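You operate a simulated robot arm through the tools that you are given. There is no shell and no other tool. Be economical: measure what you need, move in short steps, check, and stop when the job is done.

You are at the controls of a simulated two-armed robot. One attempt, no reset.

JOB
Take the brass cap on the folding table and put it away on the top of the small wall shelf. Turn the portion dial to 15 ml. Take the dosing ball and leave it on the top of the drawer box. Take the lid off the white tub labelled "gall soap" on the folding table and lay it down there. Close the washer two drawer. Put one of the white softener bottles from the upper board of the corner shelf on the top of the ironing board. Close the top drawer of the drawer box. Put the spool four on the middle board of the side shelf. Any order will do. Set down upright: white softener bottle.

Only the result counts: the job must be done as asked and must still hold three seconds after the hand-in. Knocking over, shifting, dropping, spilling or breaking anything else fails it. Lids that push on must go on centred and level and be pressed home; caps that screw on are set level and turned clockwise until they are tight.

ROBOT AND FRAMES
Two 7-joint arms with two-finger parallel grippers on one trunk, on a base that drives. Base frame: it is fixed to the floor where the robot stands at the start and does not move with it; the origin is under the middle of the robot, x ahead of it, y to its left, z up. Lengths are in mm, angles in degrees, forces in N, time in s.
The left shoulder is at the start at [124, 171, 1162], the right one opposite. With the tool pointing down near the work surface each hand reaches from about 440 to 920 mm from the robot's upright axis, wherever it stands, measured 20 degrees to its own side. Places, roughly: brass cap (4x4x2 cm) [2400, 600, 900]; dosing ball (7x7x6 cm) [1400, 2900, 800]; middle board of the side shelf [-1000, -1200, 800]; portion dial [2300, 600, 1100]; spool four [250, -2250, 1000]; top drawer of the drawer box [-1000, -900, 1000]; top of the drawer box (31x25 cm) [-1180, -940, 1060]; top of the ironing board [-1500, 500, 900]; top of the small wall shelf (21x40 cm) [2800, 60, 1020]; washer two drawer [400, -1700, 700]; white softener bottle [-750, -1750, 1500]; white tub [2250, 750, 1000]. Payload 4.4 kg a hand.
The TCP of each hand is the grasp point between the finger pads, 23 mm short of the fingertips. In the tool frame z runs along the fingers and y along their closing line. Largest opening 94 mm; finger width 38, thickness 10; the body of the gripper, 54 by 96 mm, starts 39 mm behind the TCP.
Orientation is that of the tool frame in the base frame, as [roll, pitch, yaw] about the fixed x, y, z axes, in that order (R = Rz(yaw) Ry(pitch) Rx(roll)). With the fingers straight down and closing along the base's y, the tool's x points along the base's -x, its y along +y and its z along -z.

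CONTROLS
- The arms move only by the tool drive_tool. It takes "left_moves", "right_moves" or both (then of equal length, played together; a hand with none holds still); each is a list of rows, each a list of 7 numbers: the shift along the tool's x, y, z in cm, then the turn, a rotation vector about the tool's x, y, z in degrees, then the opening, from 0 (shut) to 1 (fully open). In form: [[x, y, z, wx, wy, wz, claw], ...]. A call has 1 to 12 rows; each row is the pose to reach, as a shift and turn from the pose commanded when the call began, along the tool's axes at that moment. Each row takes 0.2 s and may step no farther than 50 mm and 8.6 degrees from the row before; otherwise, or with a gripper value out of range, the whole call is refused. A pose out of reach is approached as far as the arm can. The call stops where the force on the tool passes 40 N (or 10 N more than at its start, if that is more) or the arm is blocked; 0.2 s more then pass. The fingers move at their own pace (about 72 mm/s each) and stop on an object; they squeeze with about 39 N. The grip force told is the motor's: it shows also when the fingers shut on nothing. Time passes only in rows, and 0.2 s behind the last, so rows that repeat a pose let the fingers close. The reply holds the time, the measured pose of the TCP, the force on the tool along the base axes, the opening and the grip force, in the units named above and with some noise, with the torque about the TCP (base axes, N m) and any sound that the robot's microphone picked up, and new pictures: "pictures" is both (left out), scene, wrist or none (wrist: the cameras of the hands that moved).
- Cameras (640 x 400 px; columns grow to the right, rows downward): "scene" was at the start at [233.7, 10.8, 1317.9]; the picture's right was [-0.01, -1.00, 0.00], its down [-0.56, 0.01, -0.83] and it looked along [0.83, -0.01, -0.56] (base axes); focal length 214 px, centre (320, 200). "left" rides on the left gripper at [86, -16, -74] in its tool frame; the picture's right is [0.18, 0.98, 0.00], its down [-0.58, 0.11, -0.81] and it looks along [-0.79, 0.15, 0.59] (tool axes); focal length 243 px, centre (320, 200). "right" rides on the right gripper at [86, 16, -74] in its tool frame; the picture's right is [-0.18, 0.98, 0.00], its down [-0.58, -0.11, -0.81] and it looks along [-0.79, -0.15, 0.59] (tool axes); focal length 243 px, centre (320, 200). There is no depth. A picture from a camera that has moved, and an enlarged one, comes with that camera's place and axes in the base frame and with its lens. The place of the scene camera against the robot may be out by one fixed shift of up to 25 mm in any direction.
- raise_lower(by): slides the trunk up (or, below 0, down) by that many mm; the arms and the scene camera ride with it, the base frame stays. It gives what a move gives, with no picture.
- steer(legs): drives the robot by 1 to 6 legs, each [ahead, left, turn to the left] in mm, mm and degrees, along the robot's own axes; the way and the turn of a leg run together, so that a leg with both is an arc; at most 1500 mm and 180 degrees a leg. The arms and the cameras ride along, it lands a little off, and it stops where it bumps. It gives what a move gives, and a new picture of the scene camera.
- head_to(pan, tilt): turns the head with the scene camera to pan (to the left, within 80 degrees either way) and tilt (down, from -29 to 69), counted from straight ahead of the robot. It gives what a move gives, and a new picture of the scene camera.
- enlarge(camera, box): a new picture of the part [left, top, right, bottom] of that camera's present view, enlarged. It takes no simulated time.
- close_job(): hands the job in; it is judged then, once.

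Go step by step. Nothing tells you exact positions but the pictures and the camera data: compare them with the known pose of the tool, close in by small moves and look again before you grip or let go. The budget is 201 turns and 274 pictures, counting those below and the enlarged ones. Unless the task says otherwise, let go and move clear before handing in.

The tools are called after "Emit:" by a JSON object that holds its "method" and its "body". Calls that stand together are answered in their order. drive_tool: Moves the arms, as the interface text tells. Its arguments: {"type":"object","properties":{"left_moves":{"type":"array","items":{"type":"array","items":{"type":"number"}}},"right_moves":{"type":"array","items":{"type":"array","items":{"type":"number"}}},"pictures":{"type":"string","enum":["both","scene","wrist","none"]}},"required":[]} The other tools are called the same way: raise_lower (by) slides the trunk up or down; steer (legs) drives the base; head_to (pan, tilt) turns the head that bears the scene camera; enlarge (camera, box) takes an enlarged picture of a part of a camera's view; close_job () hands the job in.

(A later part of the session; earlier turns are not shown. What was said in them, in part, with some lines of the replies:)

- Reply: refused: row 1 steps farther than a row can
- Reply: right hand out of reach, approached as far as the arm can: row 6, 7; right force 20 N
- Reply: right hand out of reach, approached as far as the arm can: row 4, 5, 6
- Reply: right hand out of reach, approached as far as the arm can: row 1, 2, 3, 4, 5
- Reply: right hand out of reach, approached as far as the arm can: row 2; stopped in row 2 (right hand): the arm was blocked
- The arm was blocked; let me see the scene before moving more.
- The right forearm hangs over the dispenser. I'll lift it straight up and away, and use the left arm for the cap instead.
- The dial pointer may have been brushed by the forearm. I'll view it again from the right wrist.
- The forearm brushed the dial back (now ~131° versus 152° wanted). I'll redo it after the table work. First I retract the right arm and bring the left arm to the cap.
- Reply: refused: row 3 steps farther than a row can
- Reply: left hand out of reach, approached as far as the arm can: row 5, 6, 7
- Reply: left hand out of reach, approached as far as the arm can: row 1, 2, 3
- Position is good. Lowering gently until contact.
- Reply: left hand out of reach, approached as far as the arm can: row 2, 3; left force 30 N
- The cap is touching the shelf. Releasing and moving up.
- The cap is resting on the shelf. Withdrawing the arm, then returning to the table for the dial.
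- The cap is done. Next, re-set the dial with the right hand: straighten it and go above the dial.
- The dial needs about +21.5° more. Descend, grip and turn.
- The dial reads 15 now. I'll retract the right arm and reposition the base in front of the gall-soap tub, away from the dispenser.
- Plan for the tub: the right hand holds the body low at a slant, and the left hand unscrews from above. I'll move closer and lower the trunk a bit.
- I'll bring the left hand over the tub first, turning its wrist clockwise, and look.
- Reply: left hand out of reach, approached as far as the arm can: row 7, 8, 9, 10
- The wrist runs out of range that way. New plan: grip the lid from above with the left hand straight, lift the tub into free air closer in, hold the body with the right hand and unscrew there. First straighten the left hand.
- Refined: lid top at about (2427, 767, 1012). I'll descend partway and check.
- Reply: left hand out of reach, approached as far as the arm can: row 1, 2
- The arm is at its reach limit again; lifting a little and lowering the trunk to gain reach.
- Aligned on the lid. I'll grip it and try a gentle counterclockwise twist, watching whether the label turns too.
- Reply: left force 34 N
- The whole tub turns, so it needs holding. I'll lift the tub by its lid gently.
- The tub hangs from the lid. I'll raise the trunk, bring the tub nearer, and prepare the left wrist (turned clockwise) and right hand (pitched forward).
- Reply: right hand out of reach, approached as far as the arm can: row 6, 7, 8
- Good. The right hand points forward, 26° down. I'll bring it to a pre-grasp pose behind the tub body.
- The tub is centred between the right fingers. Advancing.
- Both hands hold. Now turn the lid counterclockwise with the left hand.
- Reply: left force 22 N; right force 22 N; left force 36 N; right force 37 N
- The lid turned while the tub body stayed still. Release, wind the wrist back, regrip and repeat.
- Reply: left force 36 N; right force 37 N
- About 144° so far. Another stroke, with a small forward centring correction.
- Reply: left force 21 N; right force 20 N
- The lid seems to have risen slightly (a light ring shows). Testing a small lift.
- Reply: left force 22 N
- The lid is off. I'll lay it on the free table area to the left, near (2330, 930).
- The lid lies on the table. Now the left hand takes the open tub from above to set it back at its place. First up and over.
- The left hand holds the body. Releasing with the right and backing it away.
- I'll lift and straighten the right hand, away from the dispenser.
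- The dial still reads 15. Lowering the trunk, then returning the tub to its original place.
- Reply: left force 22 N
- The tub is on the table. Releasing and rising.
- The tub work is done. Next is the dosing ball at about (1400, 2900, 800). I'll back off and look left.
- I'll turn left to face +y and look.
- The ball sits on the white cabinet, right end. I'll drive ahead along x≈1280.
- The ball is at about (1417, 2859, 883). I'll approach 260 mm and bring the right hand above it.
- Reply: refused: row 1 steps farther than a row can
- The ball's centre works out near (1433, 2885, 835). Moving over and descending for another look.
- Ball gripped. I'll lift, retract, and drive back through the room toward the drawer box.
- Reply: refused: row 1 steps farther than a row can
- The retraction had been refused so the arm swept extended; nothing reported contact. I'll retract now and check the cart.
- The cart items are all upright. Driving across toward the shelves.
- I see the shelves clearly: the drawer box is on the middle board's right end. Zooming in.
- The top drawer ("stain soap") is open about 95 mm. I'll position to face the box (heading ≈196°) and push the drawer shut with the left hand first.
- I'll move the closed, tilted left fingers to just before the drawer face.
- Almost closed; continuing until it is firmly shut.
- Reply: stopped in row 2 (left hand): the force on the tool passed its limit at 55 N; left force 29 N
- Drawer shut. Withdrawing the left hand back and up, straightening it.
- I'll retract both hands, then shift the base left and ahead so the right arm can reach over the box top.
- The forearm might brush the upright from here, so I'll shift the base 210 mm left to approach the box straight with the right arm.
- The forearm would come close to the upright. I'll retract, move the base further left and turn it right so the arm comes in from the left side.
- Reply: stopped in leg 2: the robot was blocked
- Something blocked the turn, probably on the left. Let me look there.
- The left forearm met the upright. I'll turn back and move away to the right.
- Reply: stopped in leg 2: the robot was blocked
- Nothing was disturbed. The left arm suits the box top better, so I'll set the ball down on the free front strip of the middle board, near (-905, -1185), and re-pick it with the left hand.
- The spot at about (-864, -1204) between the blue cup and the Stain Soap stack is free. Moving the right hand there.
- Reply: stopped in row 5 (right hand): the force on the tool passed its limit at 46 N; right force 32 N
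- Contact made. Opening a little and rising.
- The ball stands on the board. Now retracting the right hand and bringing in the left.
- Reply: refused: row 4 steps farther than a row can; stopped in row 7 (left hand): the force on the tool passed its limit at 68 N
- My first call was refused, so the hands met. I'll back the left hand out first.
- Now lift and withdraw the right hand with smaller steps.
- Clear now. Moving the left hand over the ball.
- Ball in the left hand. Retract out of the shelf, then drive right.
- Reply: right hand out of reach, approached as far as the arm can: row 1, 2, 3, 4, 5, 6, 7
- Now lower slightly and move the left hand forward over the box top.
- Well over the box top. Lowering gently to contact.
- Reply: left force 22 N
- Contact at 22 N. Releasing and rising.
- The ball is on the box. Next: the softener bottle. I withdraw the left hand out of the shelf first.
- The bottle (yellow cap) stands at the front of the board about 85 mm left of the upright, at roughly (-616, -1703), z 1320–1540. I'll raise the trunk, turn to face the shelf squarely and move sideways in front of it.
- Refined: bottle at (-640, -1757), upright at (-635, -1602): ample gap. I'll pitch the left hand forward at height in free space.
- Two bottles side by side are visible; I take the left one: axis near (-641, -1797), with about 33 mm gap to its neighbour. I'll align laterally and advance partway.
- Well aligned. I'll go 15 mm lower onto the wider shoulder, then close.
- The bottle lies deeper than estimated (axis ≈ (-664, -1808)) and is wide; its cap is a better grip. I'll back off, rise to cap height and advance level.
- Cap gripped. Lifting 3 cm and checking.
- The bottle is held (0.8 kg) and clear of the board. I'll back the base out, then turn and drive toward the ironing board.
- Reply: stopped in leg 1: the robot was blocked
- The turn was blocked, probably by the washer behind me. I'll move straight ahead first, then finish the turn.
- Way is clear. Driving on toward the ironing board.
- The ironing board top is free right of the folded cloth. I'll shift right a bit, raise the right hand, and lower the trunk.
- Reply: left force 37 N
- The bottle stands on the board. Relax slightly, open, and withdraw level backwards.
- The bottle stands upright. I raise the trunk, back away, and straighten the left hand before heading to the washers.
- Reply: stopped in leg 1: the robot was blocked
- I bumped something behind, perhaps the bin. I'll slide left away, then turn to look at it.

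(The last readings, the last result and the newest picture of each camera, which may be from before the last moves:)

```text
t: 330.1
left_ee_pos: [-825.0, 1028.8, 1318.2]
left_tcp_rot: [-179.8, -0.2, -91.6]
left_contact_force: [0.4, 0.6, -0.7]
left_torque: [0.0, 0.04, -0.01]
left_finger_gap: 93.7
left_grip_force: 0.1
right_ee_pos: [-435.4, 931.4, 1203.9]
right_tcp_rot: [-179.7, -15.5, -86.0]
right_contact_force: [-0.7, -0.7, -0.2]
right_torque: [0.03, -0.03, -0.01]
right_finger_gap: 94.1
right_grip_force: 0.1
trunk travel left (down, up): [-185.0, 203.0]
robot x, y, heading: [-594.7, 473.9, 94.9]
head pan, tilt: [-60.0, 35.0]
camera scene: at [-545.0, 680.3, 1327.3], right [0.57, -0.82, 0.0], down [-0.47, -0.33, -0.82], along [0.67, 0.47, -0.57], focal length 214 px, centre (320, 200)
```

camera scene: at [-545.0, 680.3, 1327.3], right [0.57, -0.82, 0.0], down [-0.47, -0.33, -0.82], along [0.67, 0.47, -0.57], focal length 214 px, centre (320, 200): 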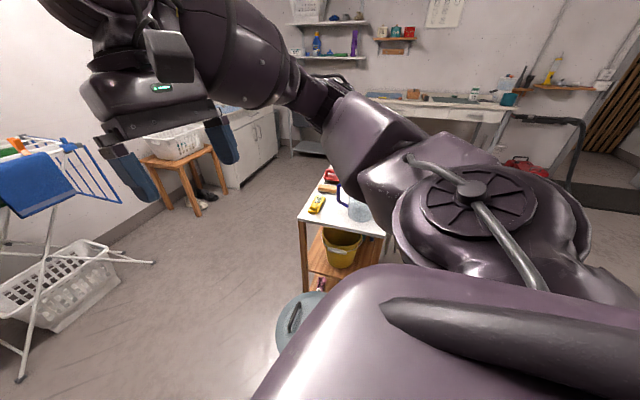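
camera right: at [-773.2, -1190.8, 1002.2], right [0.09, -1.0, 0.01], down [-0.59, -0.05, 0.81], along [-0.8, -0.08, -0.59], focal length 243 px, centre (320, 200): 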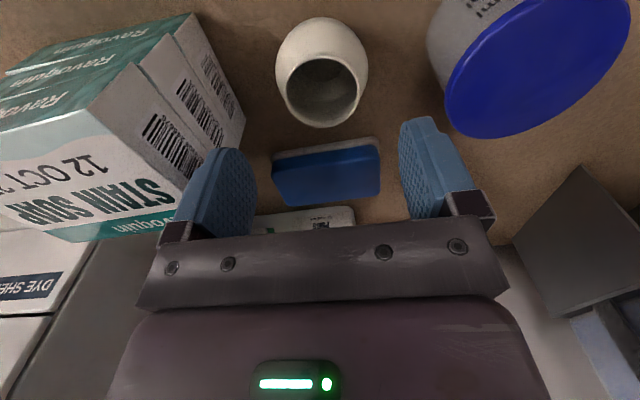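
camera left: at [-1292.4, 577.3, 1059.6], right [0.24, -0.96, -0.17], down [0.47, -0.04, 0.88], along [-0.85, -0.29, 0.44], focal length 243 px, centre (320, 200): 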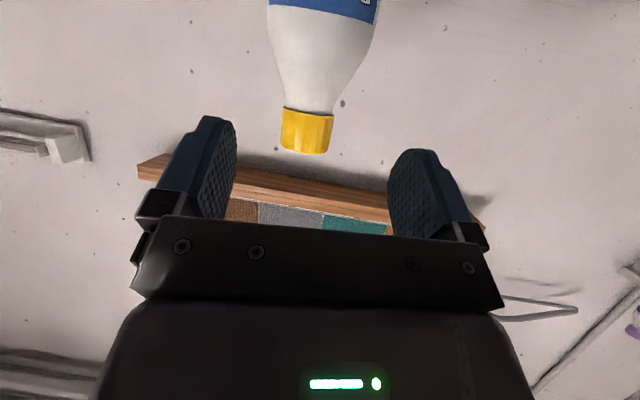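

The bin is upright and where it was. Now heading to the washers.

Emit:
{"method": "steer", "body": {"legs": [[0, 0, -158], [1450, 0, 0], [0, 0, -9]]}}

Emit:
{"method": "head_to", "body": {"pan": 0, "tilt": 30}}

```text
t: 344.4
left_ee_pos: [449.6, -1276.2, 1319.4]
left_tcp_rot: [-180.0, -0.2, 102.7]
left_contact_force: [0.5, 0.2, -0.2]
left_torque: [0.03, -0.03, -0.02]
left_finger_gap: 93.8
left_grip_force: 0.1
right_ee_pos: [48.4, -1277.9, 1203.0]
right_tcp_rot: [-179.8, -15.5, 108.1]
right_contact_force: [-0.1, -0.5, 0.7]
right_torque: [0.0, -0.02, -0.01]
right_finger_gap: 94.0
right_grip_force: 0.1
trunk travel left (down, up): [-185.0, 203.0]
robot x, y, heading: [95.0, -793.8, -70.6]
head pan, tilt: [-60.0, 35.0]
camera scene: at [74.0, -986.7, 1327.3], right [-0.76, 0.65, 0.0], down [0.38, 0.43, -0.82], along [-0.53, -0.62, -0.57], focal length 214 px, centre (320, 200)
```

scene: 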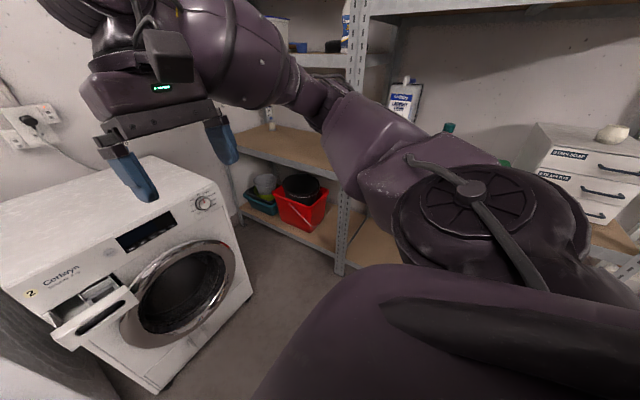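

```text
t: 345.7
left_ee_pos: [451.3, -1276.2, 1318.8]
left_tcp_rot: [-179.8, -0.3, 102.7]
left_contact_force: [0.0, -0.4, 0.2]
left_torque: [0.01, 0.0, -0.01]
left_finger_gap: 94.1
left_grip_force: 0.2
right_ee_pos: [48.5, -1279.0, 1204.5]
right_tcp_rot: [-179.7, -15.6, 108.3]
right_contact_force: [0.6, -0.7, -0.4]
right_torque: [0.0, 0.01, 0.0]
right_finger_gap: 94.1
right_grip_force: 0.1
trunk travel left (down, up): [-185.0, 203.0]
robot x, y, heading: [93.1, -796.8, -70.9]
head pan, tilt: [0.0, 30.0]
camera scene: at [161.8, -1005.2, 1335.1], right [-0.94, -0.33, 0.0], down [-0.16, 0.47, -0.87], along [0.28, -0.82, -0.5], focal length 214 px, centre (320, 200)
```

scene: 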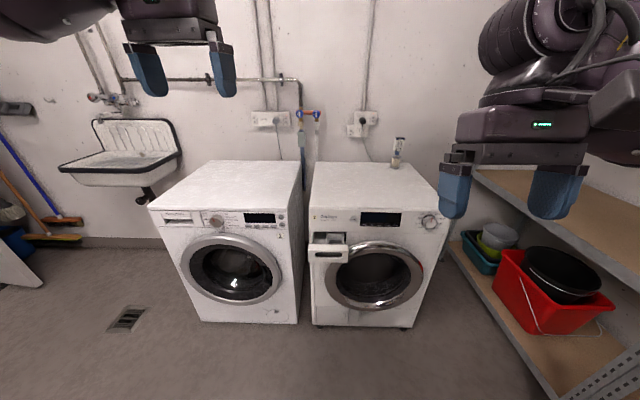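

Washer two (right) has its dispenser drawer open, and a spool stands on top of it. Zooming in.

Emit:
{"method": "enlarge", "body": {"camera": "scene", "box": [296, 120, 456, 270]}}

```text
2.67 times, centred on (376, 195) of scene
camera zoom: at [161.8, -1005.2, 1335.1], right [-0.94, -0.33, 0.0], down [-0.16, 0.47, -0.87], along [0.28, -0.82, -0.5], focal length 572 px, centre (171, 213)
```

zoom: 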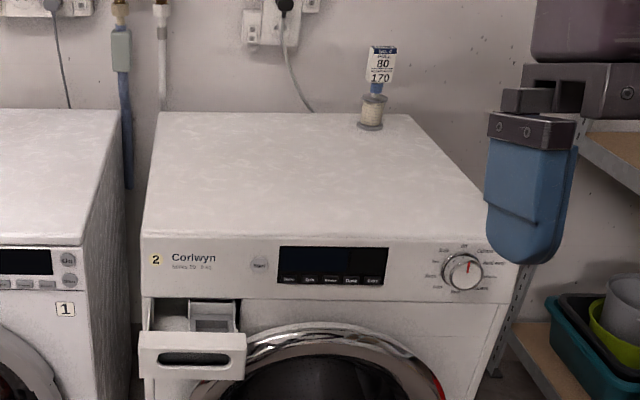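

I'll drive closer, lower the trunk, and bring the closed left hand down in front of the open drawer.

Emit:
{"method": "steer", "body": {"legs": [[180, 0, 0]]}}

Emit:
{"method": "raise_lower", "body": {"by": -120}}

Emit:
{"method": "drive_tool", "body": {"left_moves": [[0, -3, 3, 0, 0, 0, 0.6], [0, -6, 7, 0, 0, 0, 0.3], [0, -9, 11, 0, 0, 0, 0], [0, -12, 15, 0, -4, 0, 0], [0, -15, 19, 0, -10, 0, 0], [0, -18, 23, 0, -16, 0, 0], [0, -20, 27, 0, -22, 0, 0], [0, -20, 31, 0, -30, 0, 0], [0, -20, 35, 0, -30, 0, 0], [0, -20, 38, 0, -30, 0, 0]], "pictures": "both"}}

```text
t: 347.2
left_ee_pos: [512.6, -1443.6, 1318.7]
left_tcp_rot: [-179.7, -0.1, 103.0]
left_contact_force: [-0.6, -0.6, 0.2]
left_torque: [0.01, 0.02, -0.01]
left_finger_gap: 94.1
left_grip_force: 0.0
right_ee_pos: [112.1, -1448.3, 1204.2]
right_tcp_rot: [-179.8, -15.6, 108.5]
right_contact_force: [-0.9, -1.2, 0.1]
right_torque: [0.0, 0.0, 0.01]
right_finger_gap: 93.9
right_grip_force: 0.0
trunk travel left (down, up): [-185.0, 203.0]
robot x, y, heading: [154.0, -967.0, -70.4]
head pan, tilt: [0.0, 30.0]
camera scene: at [223.0, -1174.7, 1335.2], right [-0.94, -0.33, 0.0], down [-0.17, 0.47, -0.87], along [0.29, -0.82, -0.5], focal length 214 px, centre (320, 200)
```

scene: 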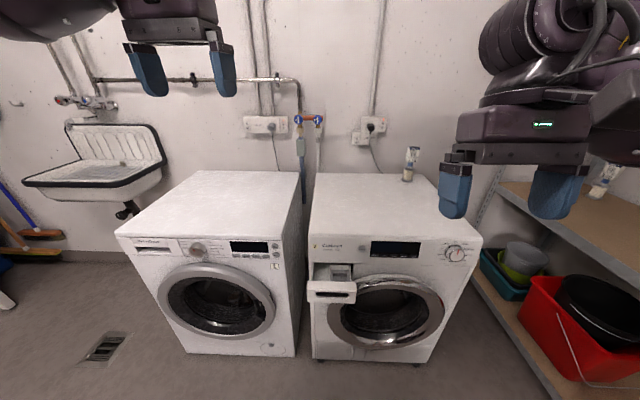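

```text
t: 348.7
left_ee_pos: [511.5, -1442.0, 1201.8]
left_tcp_rot: [-179.8, 0.0, 103.1]
left_contact_force: [-0.1, 1.0, -0.4]
left_torque: [-0.02, 0.02, -0.02]
left_finger_gap: 93.9
left_grip_force: 0.0
right_ee_pos: [110.4, -1446.6, 1084.9]
right_tcp_rot: [-179.7, -15.2, 108.5]
right_contact_force: [-0.2, -0.7, 0.5]
right_torque: [0.0, -0.01, -0.02]
right_finger_gap: 93.9
right_grip_force: 0.2
trunk travel left (down, up): [-65.0, 323.0]
robot x, y, heading: [155.4, -968.8, -70.2]
head pan, tilt: [0.0, 30.0]
```

```text
t: 350.9
left_ee_pos: [315.8, -1486.2, 820.0]
left_tcp_rot: [-179.8, 29.7, 103.1]
left_contact_force: [-0.1, -0.9, -0.5]
left_torque: [0.03, 0.01, 0.03]
left_finger_gap: 0.0
left_grip_force: 39.1
right_ee_pos: [111.4, -1449.8, 1084.3]
right_tcp_rot: [-179.7, -15.5, 108.5]
right_contact_force: [-0.8, -0.5, 0.7]
right_torque: [0.0, -0.02, 0.0]
right_finger_gap: 93.8
right_grip_force: 0.1
trunk travel left (down, up): [-65.0, 323.0]
robot x, y, heading: [154.1, -967.8, -70.5]
head pan, tilt: [0.0, 30.0]
camera scene: at [262.8, -1286.7, 1189.0], right [-0.94, -0.33, 0.0], down [-0.17, 0.47, -0.87], along [0.29, -0.82, -0.5], focal length 214 px, centre (320, 200)
camera left: at [275.2, -1381.4, 840.9], right [0.92, 0.38, -0.09], down [0.13, -0.08, 0.99], along [0.37, -0.92, -0.12], focal length 243 px, centre (320, 200)
```

scene: 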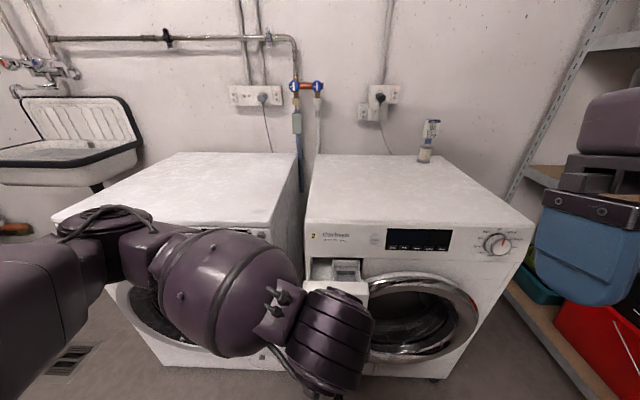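
left: 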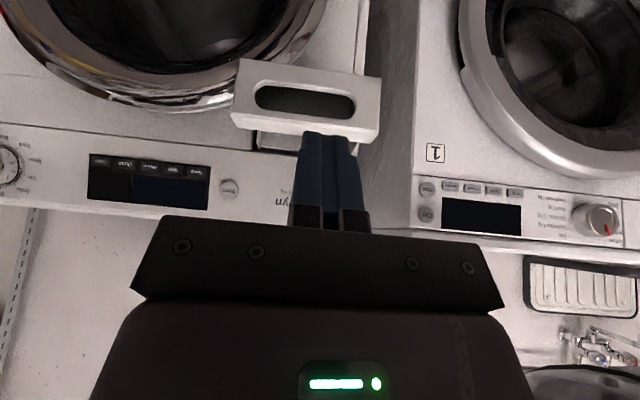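

The drawer face centre is at about (348, -1630, 700). I'll lower to push on its upper rim and advance close.

Emit:
{"method": "drive_tool", "body": {"left_moves": [[1.9, 0, 3.4, 0, 0, 0, 0], [3.86, 0, 6.78, 0, 0, 0, 0], [0.4, 0, 8.8, 0, 0, 0, 0], [-3.1, 0, 10.7, 0, 0, 0, 0]], "pictures": "wrist"}}

```text
t: 351.9
left_ee_pos: [332.9, -1566.4, 743.2]
left_tcp_rot: [-179.9, 29.8, 103.1]
left_contact_force: [0.3, -0.1, -0.2]
left_torque: [-0.04, 0.02, 0.06]
left_finger_gap: 0.0
left_grip_force: 39.1
right_ee_pos: [110.2, -1448.7, 1084.8]
right_tcp_rot: [-179.7, -15.5, 108.5]
right_contact_force: [0.2, 0.2, 0.3]
right_torque: [0.01, 0.01, -0.02]
right_finger_gap: 93.9
right_grip_force: 0.0
trunk travel left (down, up): [-65.0, 323.0]
robot x, y, heading: [151.4, -966.1, -70.5]
head pan, tilt: [0.0, 30.0]
camera left: at [292.9, -1460.3, 763.5], right [0.92, 0.38, -0.09], down [0.13, -0.08, 0.99], along [0.37, -0.92, -0.12], focal length 243 px, centre (320, 200)
```

left: 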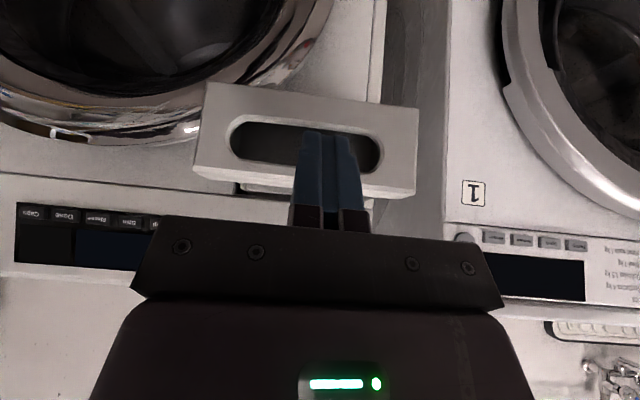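

Emit:
{"method": "drive_tool", "body": {"left_moves": [[0.4, 0, 0.7, 0, 0, 0, 0], [-1.8, 0.2, 1.95, 0, 0, 0, 0], [-3.1, 0.35, 2.7, 0, 0, 0, 0], [-4.8, 0.5, 3.7, 0, 0, 0, 0], [-6.5, 0.7, 4.7, 0, 0, 0, 0]], "pictures": "wrist"}}

```text
t: 353.1
left_ee_pos: [359.2, -1641.8, 731.2]
left_tcp_rot: [-179.9, 29.8, 103.0]
left_contact_force: [0.3, -0.5, -0.2]
left_torque: [-0.03, 0.02, 0.01]
left_finger_gap: 0.0
left_grip_force: 39.7
right_ee_pos: [110.9, -1449.7, 1084.0]
right_tcp_rot: [-179.7, -15.5, 108.5]
right_contact_force: [-0.4, 0.2, -0.8]
right_torque: [0.01, -0.01, 0.02]
right_finger_gap: 93.8
right_grip_force: 0.1
trunk travel left (down, up): [-65.0, 323.0]
robot x, y, heading: [154.5, -963.8, -70.4]
head pan, tilt: [0.0, 30.0]
camera left: at [317.9, -1535.5, 753.6], right [0.92, 0.38, -0.09], down [0.13, -0.08, 0.99], along [0.37, -0.92, -0.12], focal length 243 px, centre (320, 200)
```

left: 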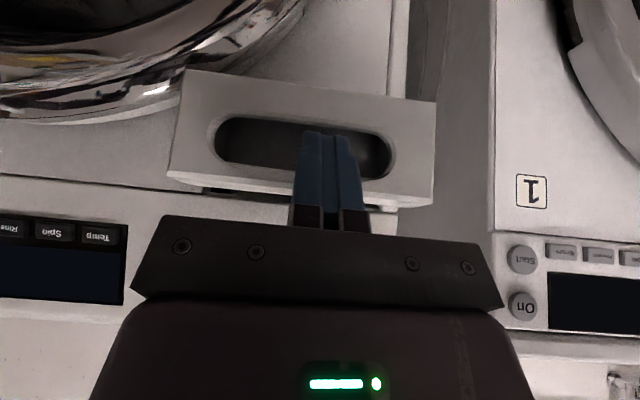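

Emit:
{"method": "drive_tool", "body": {"left_moves": [[-1.7, 0.17, 1, 0, 0, 0, 0], [-3.5, 0.35, 2, 0, 0, 0, 0], [-5.2, 0.5, 3, 0, 0, 0, 0], [-6.9, 0.7, 4, 0, 0, 0, 0], [-8.7, 0.87, 5, 0, 0, 0, 0]], "pictures": "wrist"}}

```text
t: 354.0
left_ee_pos: [374.0, -1690.4, 724.2]
left_tcp_rot: [-179.8, 28.3, 102.5]
left_contact_force: [-2.4, 2.9, -1.9]
left_torque: [-0.23, -0.14, 0.01]
left_finger_gap: 0.0
left_grip_force: 39.0
right_ee_pos: [111.1, -1446.3, 1084.1]
right_tcp_rot: [-179.6, -15.5, 108.5]
right_contact_force: [0.0, -0.4, -0.3]
right_torque: [0.02, 0.0, 0.02]
right_finger_gap: 93.9
right_grip_force: 0.1
trunk travel left (down, up): [-65.0, 323.0]
robot x, y, heading: [155.7, -964.5, -70.4]
head pan, tilt: [0.0, 30.0]
stopped in row 4 (left hand): the force on the tool passed its limit at 98 N (the readings are from after the stop); the commanded pose is now the measured one
camera left: at [333.4, -1584.9, 748.2], right [0.93, 0.37, -0.09], down [0.14, -0.1, 0.99], along [0.35, -0.92, -0.15], focal length 243 px, centre (320, 200)
```

left: 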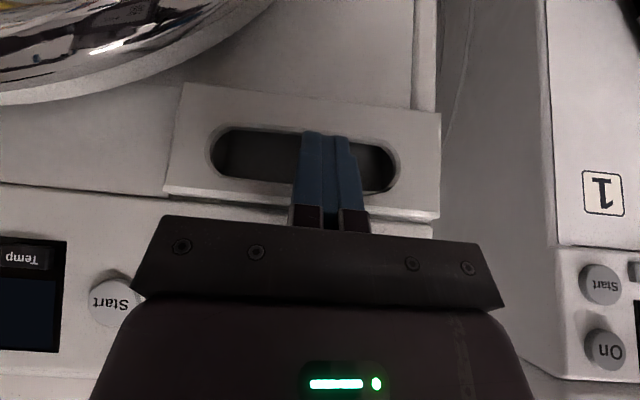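

It hit a firm stop. Withdrawing to check the drawer.

Emit:
{"method": "drive_tool", "body": {"left_moves": [[3.5, -0.3, -2, 0, 0, 0, 0], [7, -0.6, -4, 0, 0, 0, 0], [10.5, -0.9, -6, 0, 0, 0, 0], [11, -0.9, -10, 0, 0, 0, 0], [11, 2, -14, 0, 0, 0, 0], [11, 6, -16, 0, 0, 0, 0], [11, 10, -18, 0, 0, 0, 0]], "pictures": "none"}}

Emit:
{"method": "enlarge", "body": {"camera": "scene", "box": [280, 200, 440, 300]}}

```text
t: 355.6
left_ee_pos: [432.6, -1493.3, 831.5]
left_tcp_rot: [-179.8, 28.5, 102.4]
left_contact_force: [0.5, 0.7, 0.5]
left_torque: [-0.02, 0.03, -0.01]
left_finger_gap: 0.0
left_grip_force: 38.9
right_ee_pos: [112.2, -1446.9, 1083.4]
right_tcp_rot: [-179.6, -15.5, 108.5]
right_contact_force: [-0.8, -0.1, 0.1]
right_torque: [0.03, -0.02, -0.02]
right_finger_gap: 93.8
right_grip_force: 0.1
trunk travel left (down, up): [-65.0, 323.0]
robot x, y, heading: [152.0, -964.8, -70.4]
head pan, tilt: [0.0, 30.0]
```

```text
4.00 times, centred on (360, 250) of scene
camera zoom: at [263.1, -1284.8, 1189.5], right [-0.94, -0.34, 0.0], down [-0.17, 0.47, -0.87], along [0.29, -0.82, -0.5], focal length 858 px, centre (160, 0)
```

zoom: 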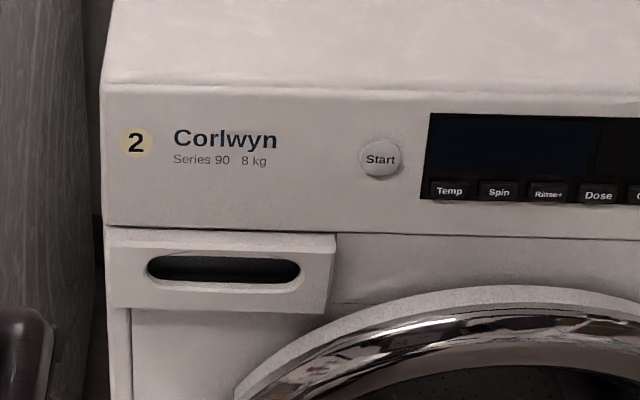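

Washer two's drawer is closed. Now spool four on the washer top; a closer look.

Emit:
{"method": "enlarge", "body": {"camera": "scene", "box": [400, 105, 464, 175]}}

```text
5.71 times, centred on (432, 140) of scene
camera zoom: at [263.1, -1284.8, 1189.5], right [-0.94, -0.34, 0.0], down [-0.17, 0.47, -0.87], along [0.29, -0.82, -0.5], focal length 1226 px, centre (-320, 543)
```

zoom: 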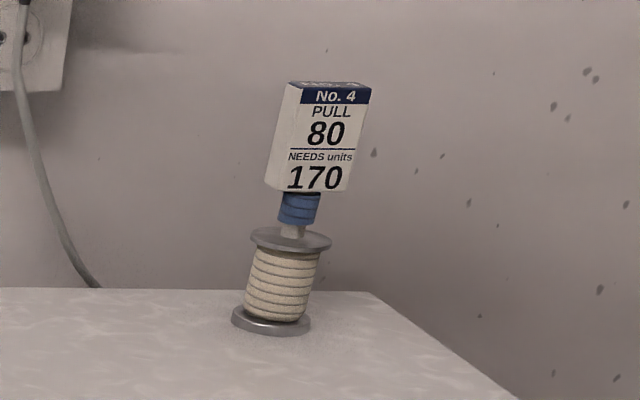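

Spool four carries a block sign on top, which I can grip. I'll use the right arm pitched forward, with the base further in. First raise the left hand out of the way.

Emit:
{"method": "drive_tool", "body": {"left_moves": [[-1, 0, -4.4, 0, 3.6, 0, 0], [-2, 0, -8.9, 0, 7.1, 0, 0], [-3, 0, -13.3, 0, 10.7, 0, 0], [-4, 0, -17.8, 0, 14.2, 0, 0.3], [-5, 0, -22.2, 0, 17.8, 0, 0.6], [-6, 0, -26.7, 0, 21.4, 0, 1], [-7, 0, -31, 0, 25, 0, 1], [-7.9, 0, -35.5, 0, 28.5, 0, 1]], "pictures": "none"}}

Emit:
{"method": "raise_lower", "body": {"by": 120}}

```text
t: 357.4
left_ee_pos: [409.6, -1393.4, 1180.7]
left_tcp_rot: [-179.9, 0.0, 102.5]
left_contact_force: [0.2, -0.3, 0.3]
left_torque: [-0.06, -0.03, 0.0]
left_finger_gap: 94.0
left_grip_force: 0.0
right_ee_pos: [111.5, -1446.7, 1085.8]
right_tcp_rot: [-179.7, -15.3, 108.5]
right_contact_force: [-0.1, -0.9, -0.1]
right_torque: [0.0, -0.07, 0.04]
right_finger_gap: 93.9
right_grip_force: 0.1
trunk travel left (down, up): [-65.0, 323.0]
robot x, y, heading: [156.2, -966.8, -70.4]
head pan, tilt: [0.0, 30.0]
```

```text
t: 358.9
left_ee_pos: [413.3, -1396.2, 1299.3]
left_tcp_rot: [-180.0, -0.2, 102.5]
left_contact_force: [-1.1, 0.4, 0.1]
left_torque: [0.02, -0.01, 0.02]
left_finger_gap: 93.9
left_grip_force: 0.0
right_ee_pos: [112.0, -1449.6, 1203.8]
right_tcp_rot: [-179.7, -15.6, 108.6]
right_contact_force: [-0.8, -0.3, 0.5]
right_torque: [0.03, 0.0, 0.03]
right_finger_gap: 93.8
right_grip_force: 0.0
trunk travel left (down, up): [-185.0, 203.0]
robot x, y, heading: [152.6, -966.8, -70.4]
head pan, tilt: [0.0, 30.0]
```

Emit:
{"method": "drive_tool", "body": {"right_moves": [[-1.7, 0, -0.5, 0, -8, 0, 1], [-3.5, 0, -1, 0, -16, 0, 1], [-5.2, 0, -1.4, 0, -24, 0, 1], [-7, 0, -1.9, 0, -32, 0, 1], [-8.7, 0, -2.4, 0, -40, 0, 1], [-10.4, 0, -2.9, 0, -48, 0, 1], [-12.2, 0, -3.4, 0, -56, 0, 1], [-13.9, 0, -3.8, 0, -64, 0, 1], [-15.7, 0, -4.3, 0, -72, 0, 1], [-17.4, 0, -4.8, 0, -79.5, 0, 1]], "pictures": "none"}}

Emit:
{"method": "steer", "body": {"legs": [[400, -235, 0]]}}

```text
t: 361.1
left_ee_pos: [412.0, -1394.2, 1299.7]
left_tcp_rot: [-179.8, -0.1, 102.5]
left_contact_force: [-0.4, -0.5, -0.3]
left_torque: [0.01, 0.01, -0.01]
left_finger_gap: 94.1
left_grip_force: 0.1
right_ee_pos: [168.8, -1618.5, 1205.0]
right_tcp_rot: [-179.1, 64.0, 109.4]
right_contact_force: [-0.2, 0.9, 0.0]
right_torque: [0.01, -0.02, -0.01]
right_finger_gap: 94.0
right_grip_force: 0.0
trunk travel left (down, up): [-185.0, 203.0]
robot x, y, heading: [154.1, -966.3, -70.6]
head pan, tilt: [0.0, 30.0]
```

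```text
t: 363.9
left_ee_pos: [313.6, -1847.4, 1301.5]
left_tcp_rot: [-179.9, 0.0, 102.1]
left_contact_force: [0.4, 0.2, 0.2]
left_torque: [0.02, 0.01, 0.0]
left_finger_gap: 94.0
left_grip_force: 0.0
right_ee_pos: [68.7, -2069.0, 1204.2]
right_tcp_rot: [-179.3, 64.1, 108.9]
right_contact_force: [0.2, -0.6, 0.4]
right_torque: [0.02, 0.02, 0.01]
right_finger_gap: 94.1
right_grip_force: 0.0
trunk travel left (down, up): [-185.0, 203.0]
robot x, y, heading: [58.7, -1417.4, -70.8]
head pan, tilt: [0.0, 30.0]
camera scene: at [125.4, -1624.7, 1335.1], right [-0.94, -0.33, 0.0], down [-0.16, 0.47, -0.87], along [0.28, -0.82, -0.5], focal length 214 px, centre (320, 200)
```

scene: 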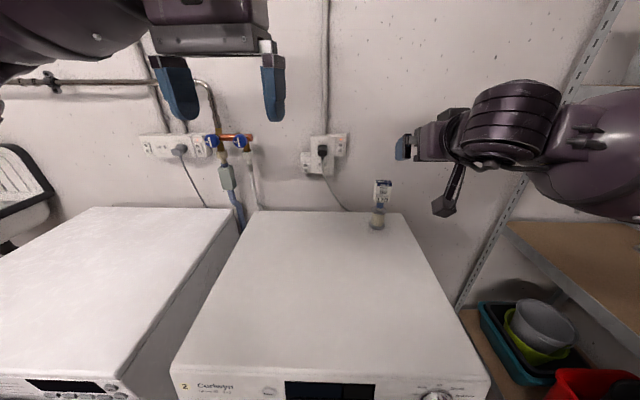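

The spool works out at (134, -2329), sign block z≈961–1048. Moving the right hand to a pre-grasp pose in front of it.

Emit:
{"method": "drive_tool", "body": {"right_moves": [[1.9, -0.4, 3.8, 0, 0, 0, 1], [3.8, -0.8, 7.6, 0, 0, 0, 1], [5.6, -1.2, 11.4, 0, 0, 0, 1], [7.5, -1.5, 15.1, 0, 0, 0, 1], [9.4, -1.9, 18.9, 0, 0, 0, 1], [11.3, -2.3, 22.7, 0, 0, 0, 1]], "pictures": "wrist"}}

```text
t: 365.3
left_ee_pos: [313.4, -1847.3, 1301.1]
left_tcp_rot: [-179.9, -0.1, 102.0]
left_contact_force: [-0.4, 0.6, 0.1]
left_torque: [0.01, -0.03, -0.04]
left_finger_gap: 93.9
left_grip_force: 0.1
right_ee_pos: [94.2, -2224.1, 1002.4]
right_tcp_rot: [-179.1, 64.1, 109.1]
right_contact_force: [-0.7, -0.1, -1.0]
right_torque: [-0.05, 0.04, -0.02]
right_finger_gap: 94.0
right_grip_force: 0.0
trunk travel left (down, up): [-185.0, 203.0]
robot x, y, heading: [56.2, -1416.8, -70.9]
head pan, tilt: [0.0, 30.0]
camera right: at [77.7, -2119.7, 957.6], right [0.96, 0.23, 0.16], down [-0.25, 0.41, 0.88], along [0.14, -0.88, 0.46], focal length 243 px, centre (320, 200)
```

right: 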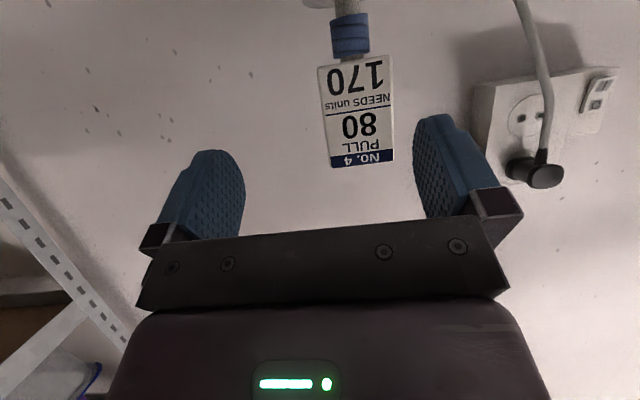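

Emit:
{"method": "drive_tool", "body": {"right_moves": [[0, 2.5, 0, 0, 0, 0, 1], [-1.6, 2.5, 3.9, 0, 0, 0, 1], [-2.8, 2.5, 6.8, 0, 0, 0, 1]], "pictures": "wrist"}}

```text
t: 366.1
left_ee_pos: [313.8, -1847.3, 1300.6]
left_tcp_rot: [-179.9, 0.1, 102.0]
left_contact_force: [-0.5, -0.4, -0.2]
left_torque: [-0.03, 0.02, 0.01]
left_finger_gap: 94.0
left_grip_force: 0.1
right_ee_pos: [141.8, -2284.0, 999.1]
right_tcp_rot: [-179.3, 64.0, 108.9]
right_contact_force: [-0.7, 0.0, 0.2]
right_torque: [0.01, -0.01, 0.01]
right_finger_gap: 94.0
right_grip_force: 0.0
trunk travel left (down, up): [-185.0, 203.0]
robot x, y, heading: [55.8, -1417.0, -70.8]
head pan, tilt: [0.0, 30.0]
camera right: at [124.4, -2179.5, 952.2], right [0.96, 0.23, 0.16], down [-0.25, 0.41, 0.88], along [0.14, -0.88, 0.45], focal length 243 px, centre (320, 200)
```

right: 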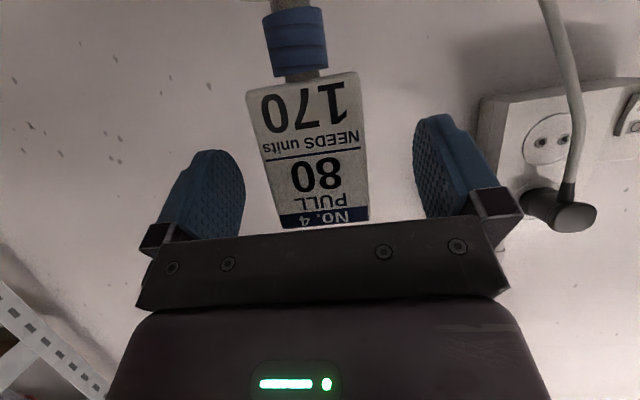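

Emit:
{"method": "drive_tool", "body": {"right_moves": [[-0.2, -0.5, 2.3, 0, 0, 0, 0.9], [-0.2, -0.5, 2.3, 0, 0, 0, 0.6], [-0.2, -0.5, 2.3, 0, 0, 0, 0.4], [-0.2, -0.5, 2.3, 0, 0, 0, 0.4]], "pictures": "wrist"}}

```text
t: 367.1
left_ee_pos: [312.8, -1845.5, 1300.9]
left_tcp_rot: [-179.8, -0.1, 102.2]
left_contact_force: [0.3, 0.7, -0.2]
left_torque: [-0.02, 0.02, 0.0]
left_finger_gap: 93.7
left_grip_force: 0.1
right_ee_pos: [143.8, -2305.9, 988.8]
right_tcp_rot: [-179.4, 64.0, 108.9]
right_contact_force: [0.4, 0.7, -0.2]
right_torque: [0.02, 0.03, -0.03]
right_finger_gap: 49.8
right_grip_force: 39.4
trunk travel left (down, up): [-185.0, 203.0]
robot x, y, heading: [52.9, -1414.0, -70.6]
head pan, tilt: [0.0, 30.0]
camera right: at [125.7, -2201.3, 943.1], right [0.96, 0.23, 0.16], down [-0.25, 0.41, 0.88], along [0.14, -0.88, 0.45], focal length 243 px, centre (320, 200)
```

right: 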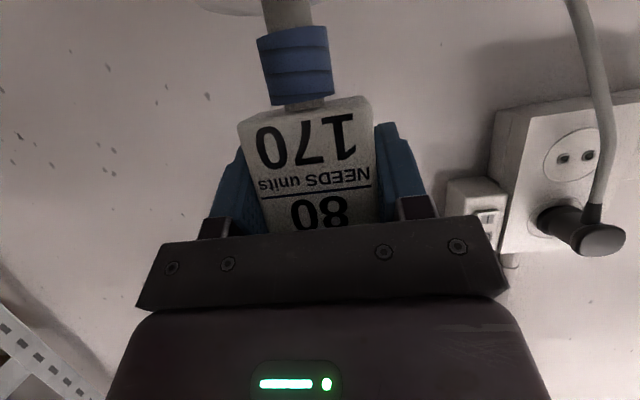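

Gripped the sign block. Lift gently.

Emit:
{"method": "drive_tool", "body": {"right_moves": [[-0.45, 0, -0.22, 0, 0, 0, 0.4], [-0.9, 0, -0.44, 0, 0, 0, 0.4], [-1.8, 0, -0.88, 0, 0, 0, 0.4], [-3.6, 0, -1.76, 0, 0, 0, 0.4]], "pictures": "wrist"}}

```text
t: 368.1
left_ee_pos: [313.2, -1844.8, 1300.4]
left_tcp_rot: [-179.9, 0.0, 102.0]
left_contact_force: [-0.1, -0.1, 0.0]
left_torque: [-0.02, -0.01, 0.03]
left_finger_gap: 94.0
left_grip_force: 0.2
right_ee_pos: [143.2, -2306.0, 1031.5]
right_tcp_rot: [-179.3, 64.1, 108.9]
right_contact_force: [-0.3, 0.0, -1.3]
right_torque: [0.0, -0.01, 0.02]
right_finger_gap: 49.8
right_grip_force: 38.8
trunk travel left (down, up): [-185.0, 203.0]
robot x, y, heading: [53.8, -1412.2, -70.8]
head pan, tilt: [0.0, 30.0]
camera right: at [125.7, -2201.1, 984.7], right [0.96, 0.23, 0.16], down [-0.25, 0.41, 0.88], along [0.14, -0.88, 0.45], focal length 243 px, centre (320, 200)
```

right: 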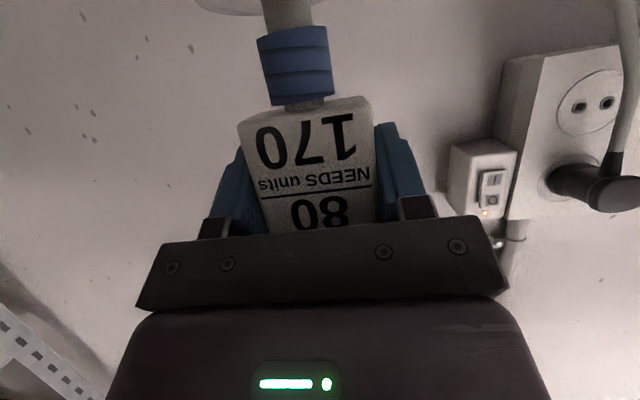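

Spool is up and light. Raise more, back off, and retract the arm.

Emit:
{"method": "drive_tool", "body": {"right_moves": [[-3.6, 0, -1.76, 0, 0, 0, 0.4], [-7.2, 0, -3.5, 0, 0, 0, 0.4], [-9, 0, -4.4, 0, 0, 0, 0.4]], "pictures": "none"}}

Emit:
{"method": "steer", "body": {"legs": [[-480, 60, 0]]}}

Emit:
{"method": "drive_tool", "body": {"right_moves": [[1.7, 0, -3.6, 0, 0, 0, 0.4], [3.5, 0, -7.2, 0, 0, 0, 0.4], [5.2, 0, -10.8, 0, 0, 0, 0.4], [7, 0, -14.4, 0, 0, 0, 0.4], [8.8, 0, -18, 0, 0, 0, 0.4], [10.5, 0, -21.6, 0, 0, 0, 0.4], [11.4, 0, -23.4, 0, 0, 0, 0.4]], "pictures": "none"}}

```text
t: 368.9
left_ee_pos: [312.7, -1847.1, 1300.4]
left_tcp_rot: [-179.8, -0.1, 102.0]
left_contact_force: [0.3, -0.4, 0.1]
left_torque: [0.0, -0.01, 0.0]
left_finger_gap: 93.9
left_grip_force: 0.1
right_ee_pos: [143.2, -2306.1, 1131.2]
right_tcp_rot: [-179.3, 64.0, 109.0]
right_contact_force: [0.3, -0.7, -2.7]
right_torque: [-0.04, 0.02, -0.03]
right_finger_gap: 50.1
right_grip_force: 39.1
trunk travel left (down, up): [-185.0, 203.0]
robot x, y, heading: [50.9, -1416.5, -70.9]
head pan, tilt: [0.0, 30.0]
```

```text
t: 371.7
left_ee_pos: [211.1, -1376.5, 1300.4]
left_tcp_rot: [-179.9, -0.1, 102.2]
left_contact_force: [0.4, 0.5, 0.5]
left_torque: [-0.04, -0.01, 0.0]
left_finger_gap: 93.9
left_grip_force: 0.1
right_ee_pos: [41.2, -1836.3, 1129.5]
right_tcp_rot: [-179.3, 64.1, 108.8]
right_contact_force: [0.5, 0.4, -1.0]
right_torque: [0.0, 0.02, 0.0]
right_finger_gap: 49.7
right_grip_force: 38.8
trunk travel left (down, up): [-185.0, 203.0]
robot x, y, heading: [-42.0, -947.9, -70.9]
head pan, tilt: [0.0, 30.0]
camera scene: at [24.6, -1154.9, 1335.0], right [-0.94, -0.33, 0.0], down [-0.16, 0.47, -0.87], along [0.28, -0.82, -0.5], focal length 214 px, centre (320, 200)
```

scene: 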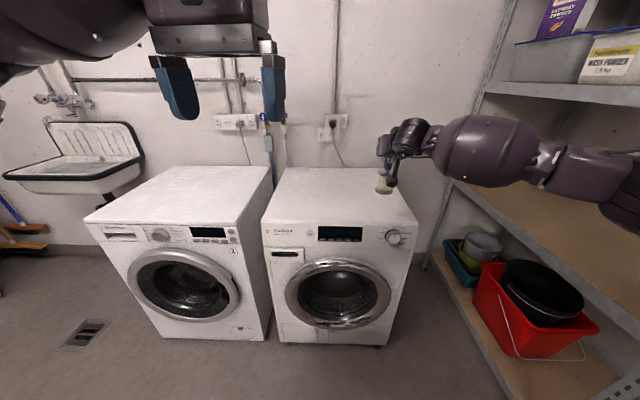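

```text
t: 373.3
left_ee_pos: [211.4, -1377.4, 1300.2]
left_tcp_rot: [-179.9, 0.0, 102.1]
left_contact_force: [0.7, 0.0, -0.1]
left_torque: [0.01, 0.0, 0.0]
left_finger_gap: 94.0
left_grip_force: 0.0
right_ee_pos: [-41.0, -1589.0, 1129.8]
right_tcp_rot: [-179.2, 64.0, 108.8]
right_contact_force: [-0.2, 0.2, -2.8]
right_torque: [0.02, 0.01, -0.01]
right_finger_gap: 49.6
right_grip_force: 39.5
trunk travel left (down, up): [-185.0, 203.0]
robot x, y, heading: [-43.9, -945.2, -70.9]
head pan, tilt: [0.0, 30.0]
```

Washer drawer is closed as seen. Turning to face the side shelf.

Emit:
{"method": "steer", "body": {"legs": [[0, 0, -93], [80, 143, 0]]}}

Emit:
{"method": "head_to", "body": {"pan": 0, "tilt": 30}}

```text
t: 379.3
left_ee_pos: [-541.9, -1319.2, 1300.7]
left_tcp_rot: [-179.9, 0.1, 6.7]
left_contact_force: [-0.1, 0.2, -0.7]
left_torque: [-0.02, 0.0, 0.02]
left_finger_gap: 94.0
left_grip_force: 0.0
right_ee_pos: [-729.3, -1048.1, 1128.9]
right_tcp_rot: [-179.2, 63.9, 13.4]
right_contact_force: [-0.4, -0.1, -2.7]
right_torque: [-0.04, 0.02, 0.01]
right_finger_gap: 49.7
right_grip_force: 38.7
trunk travel left (down, up): [-185.0, 203.0]
robot x, y, heading: [-86.7, -1107.0, -166.0]
head pan, tilt: [0.0, 30.0]
camera scene: at [-322.7, -1148.8, 1335.1], right [-0.24, 0.97, 0.0], down [0.49, 0.12, -0.87], along [-0.84, -0.21, -0.5], focal length 214 px, centre (320, 200)
```

scene: 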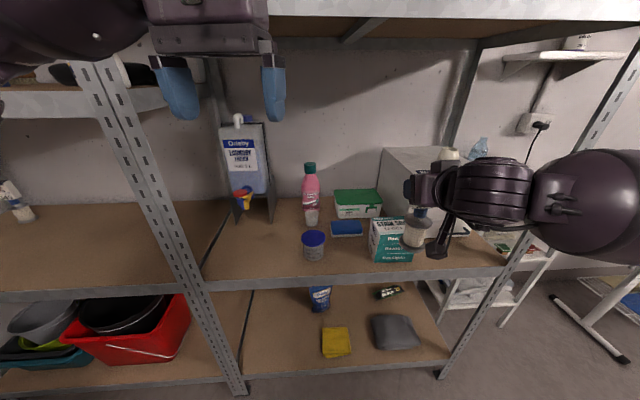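

```text
t: 379.9
left_ee_pos: [-541.5, -1319.0, 1300.7]
left_tcp_rot: [-180.0, -0.1, 6.8]
left_contact_force: [-0.8, -0.2, -0.2]
left_torque: [0.0, -0.02, 0.01]
left_finger_gap: 93.9
left_grip_force: 0.1
right_ee_pos: [-728.0, -1047.9, 1128.1]
right_tcp_rot: [-179.2, 64.0, 13.4]
right_contact_force: [-0.7, 0.0, -2.9]
right_torque: [-0.01, 0.04, 0.0]
right_finger_gap: 49.5
right_grip_force: 39.1
trunk travel left (down, up): [-185.0, 203.0]
robot x, y, heading: [-85.8, -1104.5, -166.1]
head pan, tilt: [0.0, 30.0]
camera scene: at [-322.7, -1148.3, 1335.1], right [-0.24, 0.97, 0.0], down [0.49, 0.12, -0.87], along [-0.84, -0.21, -0.5], focal length 214 px, centre (320, 200)
```

scene: 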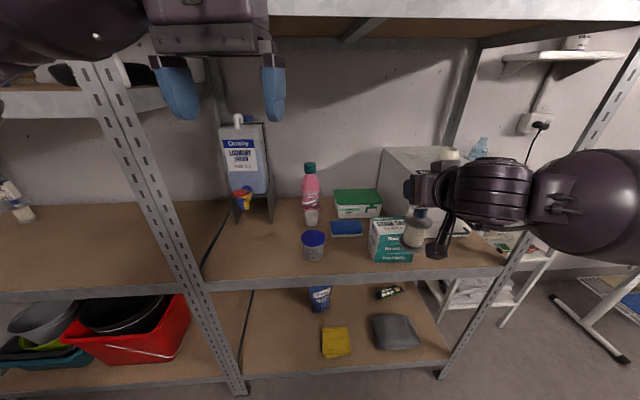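

I'll set the spool into the gap where the ball stood, near (-862, -1192). Moving sideways, then forward, then down.

Emit:
{"method": "drive_tool", "body": {"right_moves": [[0, 4.5, 0, 0, 0, 0, 0.4], [0, 9, 0, 0, 0, 0, 0.4], [0, 10.9, 0, 0, 0, 0, 0.4], [-1.8, 10.9, 3.7, 0, 0, 0, 0.4], [-3.6, 10.9, 7.4, 0, 0, 0, 0.4], [-5.4, 10.9, 11.1, 0, 0, 0, 0.4], [-7.2, 10.9, 14.7, 0, 0, 0, 0.4], [-3.4, 10.9, 16.6, 0, 0, 0, 0.4], [0.4, 10.9, 18.4, 0, 0, 0, 0.4], [4.2, 10.9, 20.3, 0, 0, 0, 0.4]], "pictures": "both"}}

```text
t: 382.1
left_ee_pos: [-541.6, -1319.3, 1299.8]
left_tcp_rot: [-179.9, -0.1, 6.7]
left_contact_force: [-1.0, 0.3, 0.3]
left_torque: [0.05, -0.03, -0.01]
left_finger_gap: 94.1
left_grip_force: 0.1
right_ee_pos: [-865.3, -1191.1, 1002.1]
right_tcp_rot: [-179.3, 64.1, 13.5]
right_contact_force: [0.2, 0.3, -2.6]
right_torque: [-0.02, 0.03, -0.02]
right_finger_gap: 49.6
right_grip_force: 38.9
trunk travel left (down, up): [-185.0, 203.0]
robot x, y, heading: [-87.6, -1104.0, -166.2]
head pan, tilt: [0.0, 30.0]
camera scene: at [-323.4, -1148.7, 1334.9], right [-0.24, 0.97, 0.0], down [0.49, 0.12, -0.87], along [-0.84, -0.21, -0.5], focal length 214 px, centre (320, 200)
camera right: at [-759.4, -1182.8, 956.0], right [0.14, -0.98, 0.16], down [0.44, 0.21, 0.88], along [-0.89, -0.05, 0.45], focal length 243 px, centre (320, 200)
```

scene: 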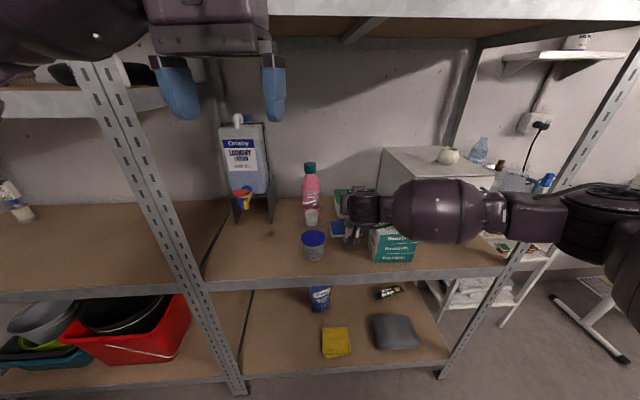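
right: 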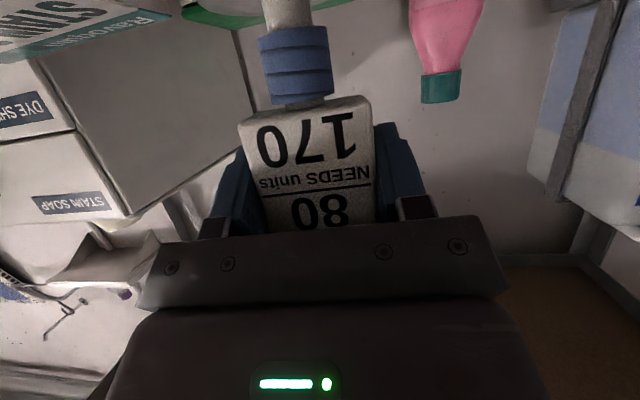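

Emit:
{"method": "drive_tool", "body": {"right_moves": [[2.7, 0, 1.3, 0, 0, 0, 0.4], [5.4, 0, 2.6, 0, 0, 0, 0.4], [6.1, 0, 3, 0, 0, 0, 0.4], [6.7, 0, 3.3, 0, 0, 0, 0.4], [7.3, 0, 3.6, 0, 0, 0, 0.4]], "pictures": "none"}}

```text
t: 383.3
left_ee_pos: [-538.3, -1319.2, 1303.3]
left_tcp_rot: [-179.9, 0.1, 6.7]
left_contact_force: [-1.0, -0.2, 0.3]
left_torque: [0.01, 0.0, 0.02]
left_finger_gap: 93.9
left_grip_force: 0.1
right_ee_pos: [-866.0, -1189.6, 927.5]
right_tcp_rot: [-179.5, 64.6, 13.3]
right_contact_force: [-1.5, -1.1, 26.4]
right_torque: [-0.64, -0.21, 0.02]
right_finger_gap: 49.4
right_grip_force: 38.9
trunk travel left (down, up): [-185.0, 203.0]
robot x, y, heading: [-82.1, -1104.4, -166.3]
head pan, tilt: [0.0, 30.0]
```

Contact right at the expected height. Relax, open and withdraw level.

Emit:
{"method": "drive_tool", "body": {"right_moves": [[-0.25, 0, -0.12, 0, 0, 0, 0.4], [-0.25, 0, -0.12, 0, 0, 0, 0.6], [-0.25, 0, -0.12, 0, 0, 0, 0.75], [-0.25, 0, -0.12, 0, 0, 0, 0.75], [1, 0, -2.6, 0, 0, 0, 0.75], [2.3, 0, -5.3, 0, 0, 0, 0.75], [4, 0, -9, 0, 0, 0, 0.8], [5.7, 0, -12.5, 0, 0, 0, 1], [7.4, 0, -16, 0, 0, 0, 1]], "pictures": "both"}}

```text
t: 385.3
left_ee_pos: [-540.9, -1318.8, 1300.4]
left_tcp_rot: [-179.9, 0.0, 6.7]
left_contact_force: [0.3, 0.4, -1.1]
left_torque: [0.01, 0.03, -0.01]
left_finger_gap: 94.0
left_grip_force: 0.0
right_ee_pos: [-693.8, -1149.9, 926.6]
right_tcp_rot: [-179.1, 64.1, 13.5]
right_contact_force: [-1.2, 0.2, -0.4]
right_torque: [0.03, 0.0, 0.0]
right_finger_gap: 94.0
right_grip_force: 0.0
trunk travel left (down, up): [-185.0, 203.0]
robot x, y, heading: [-85.8, -1105.7, -166.2]
head pan, tilt: [0.0, 30.0]
camera scene: at [-322.2, -1148.3, 1335.2], right [-0.24, 0.97, 0.0], down [0.49, 0.12, -0.87], along [-0.84, -0.21, -0.5], focal length 214 px, centre (320, 200)
camera right: at [-587.8, -1141.7, 879.9], right [0.14, -0.98, 0.16], down [0.44, 0.21, 0.88], along [-0.89, -0.05, 0.45], focal length 243 px, centre (320, 200)
```

scene: 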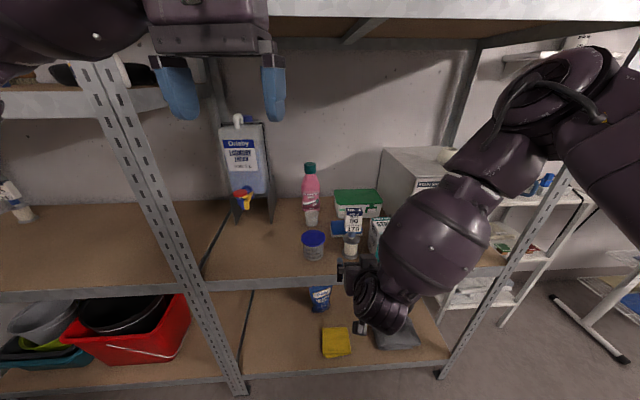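
right: 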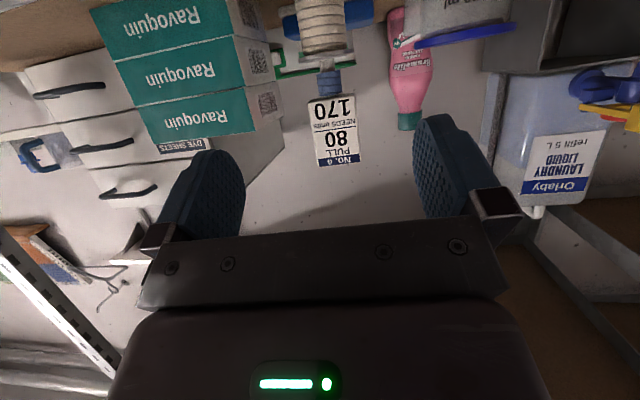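

The spool stands on the middle board. I back the robot off a little for a final look and then hand in.

Emit:
{"method": "steer", "body": {"legs": [[-150, 0, 0]]}}

Emit:
{"method": "enlarge", "body": {"camera": "scene", "box": [280, 120, 520, 270]}}

```text
t: 386.6
left_ee_pos: [-396.8, -1283.9, 1300.0]
left_tcp_rot: [-179.8, 0.0, 6.8]
left_contact_force: [0.6, 0.3, -0.1]
left_torque: [-0.02, -0.02, 0.01]
left_finger_gap: 94.1
left_grip_force: 0.0
right_ee_pos: [-549.1, -1114.4, 926.1]
right_tcp_rot: [-179.3, 64.0, 13.6]
right_contact_force: [0.8, 0.7, 0.3]
right_torque: [0.02, -0.03, 0.02]
right_finger_gap: 93.9
right_grip_force: 0.1
trunk travel left (down, up): [-185.0, 203.0]
robot x, y, heading: [55.0, -1069.5, -166.2]
head pan, tilt: [0.0, 30.0]
camera scene: at [-178.2, -1113.2, 1335.1], right [-0.24, 0.97, 0.0], down [0.48, 0.12, -0.87], along [-0.84, -0.21, -0.5], focal length 214 px, centre (320, 200)
```

scene: 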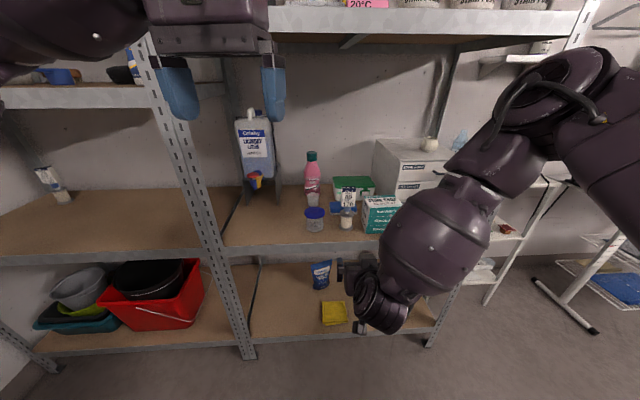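

```text
2.67 times, centred on (400, 195) of scene
camera zoom: at [-178.2, -1113.2, 1335.1], right [-0.24, 0.97, 0.0], down [0.48, 0.12, -0.87], along [-0.84, -0.21, -0.5], focal length 572 px, centre (107, 213)
```

zoom: 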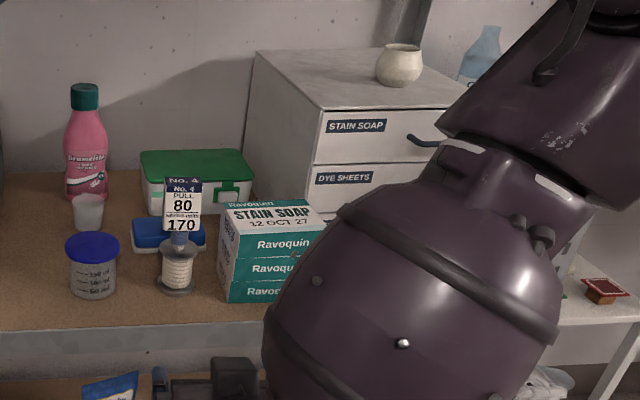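

All eight parts look done: the spool is on the middle board, the ball is on the closed drawer box, and both hands are clear.

Emit:
{"method": "close_job", "body": {}}

```text
The job is handed in.
```

I handed the job in with all eight parts done as far as the pictures show, but I did not get the verdict back.

- **Done:**
  - The brass cap is on the small wall shelf.
  - The dial is at 15 ml.
  - The dosing ball is on the drawer box.
  - The "gall soap" lid lies on the folding table.
  - The washer two drawer and the top drawer are closed.
  - The softener bottle stands upright on the ironing board.
  - Spool four is on the middle board.
- **Bumps:** Driving stopped against an obstacle several times. I recognised a shelf upright (left forearm); the waste bin and washer two I only inferred. The left hand also ran into the right once over the shelf. In the later pictures I saw nothing knocked over or shifted.
- **Not rechecked at the end:** I last looked at the dial and the cap while still at the folding table. The dial had been brushed off once by then and reset to 15.
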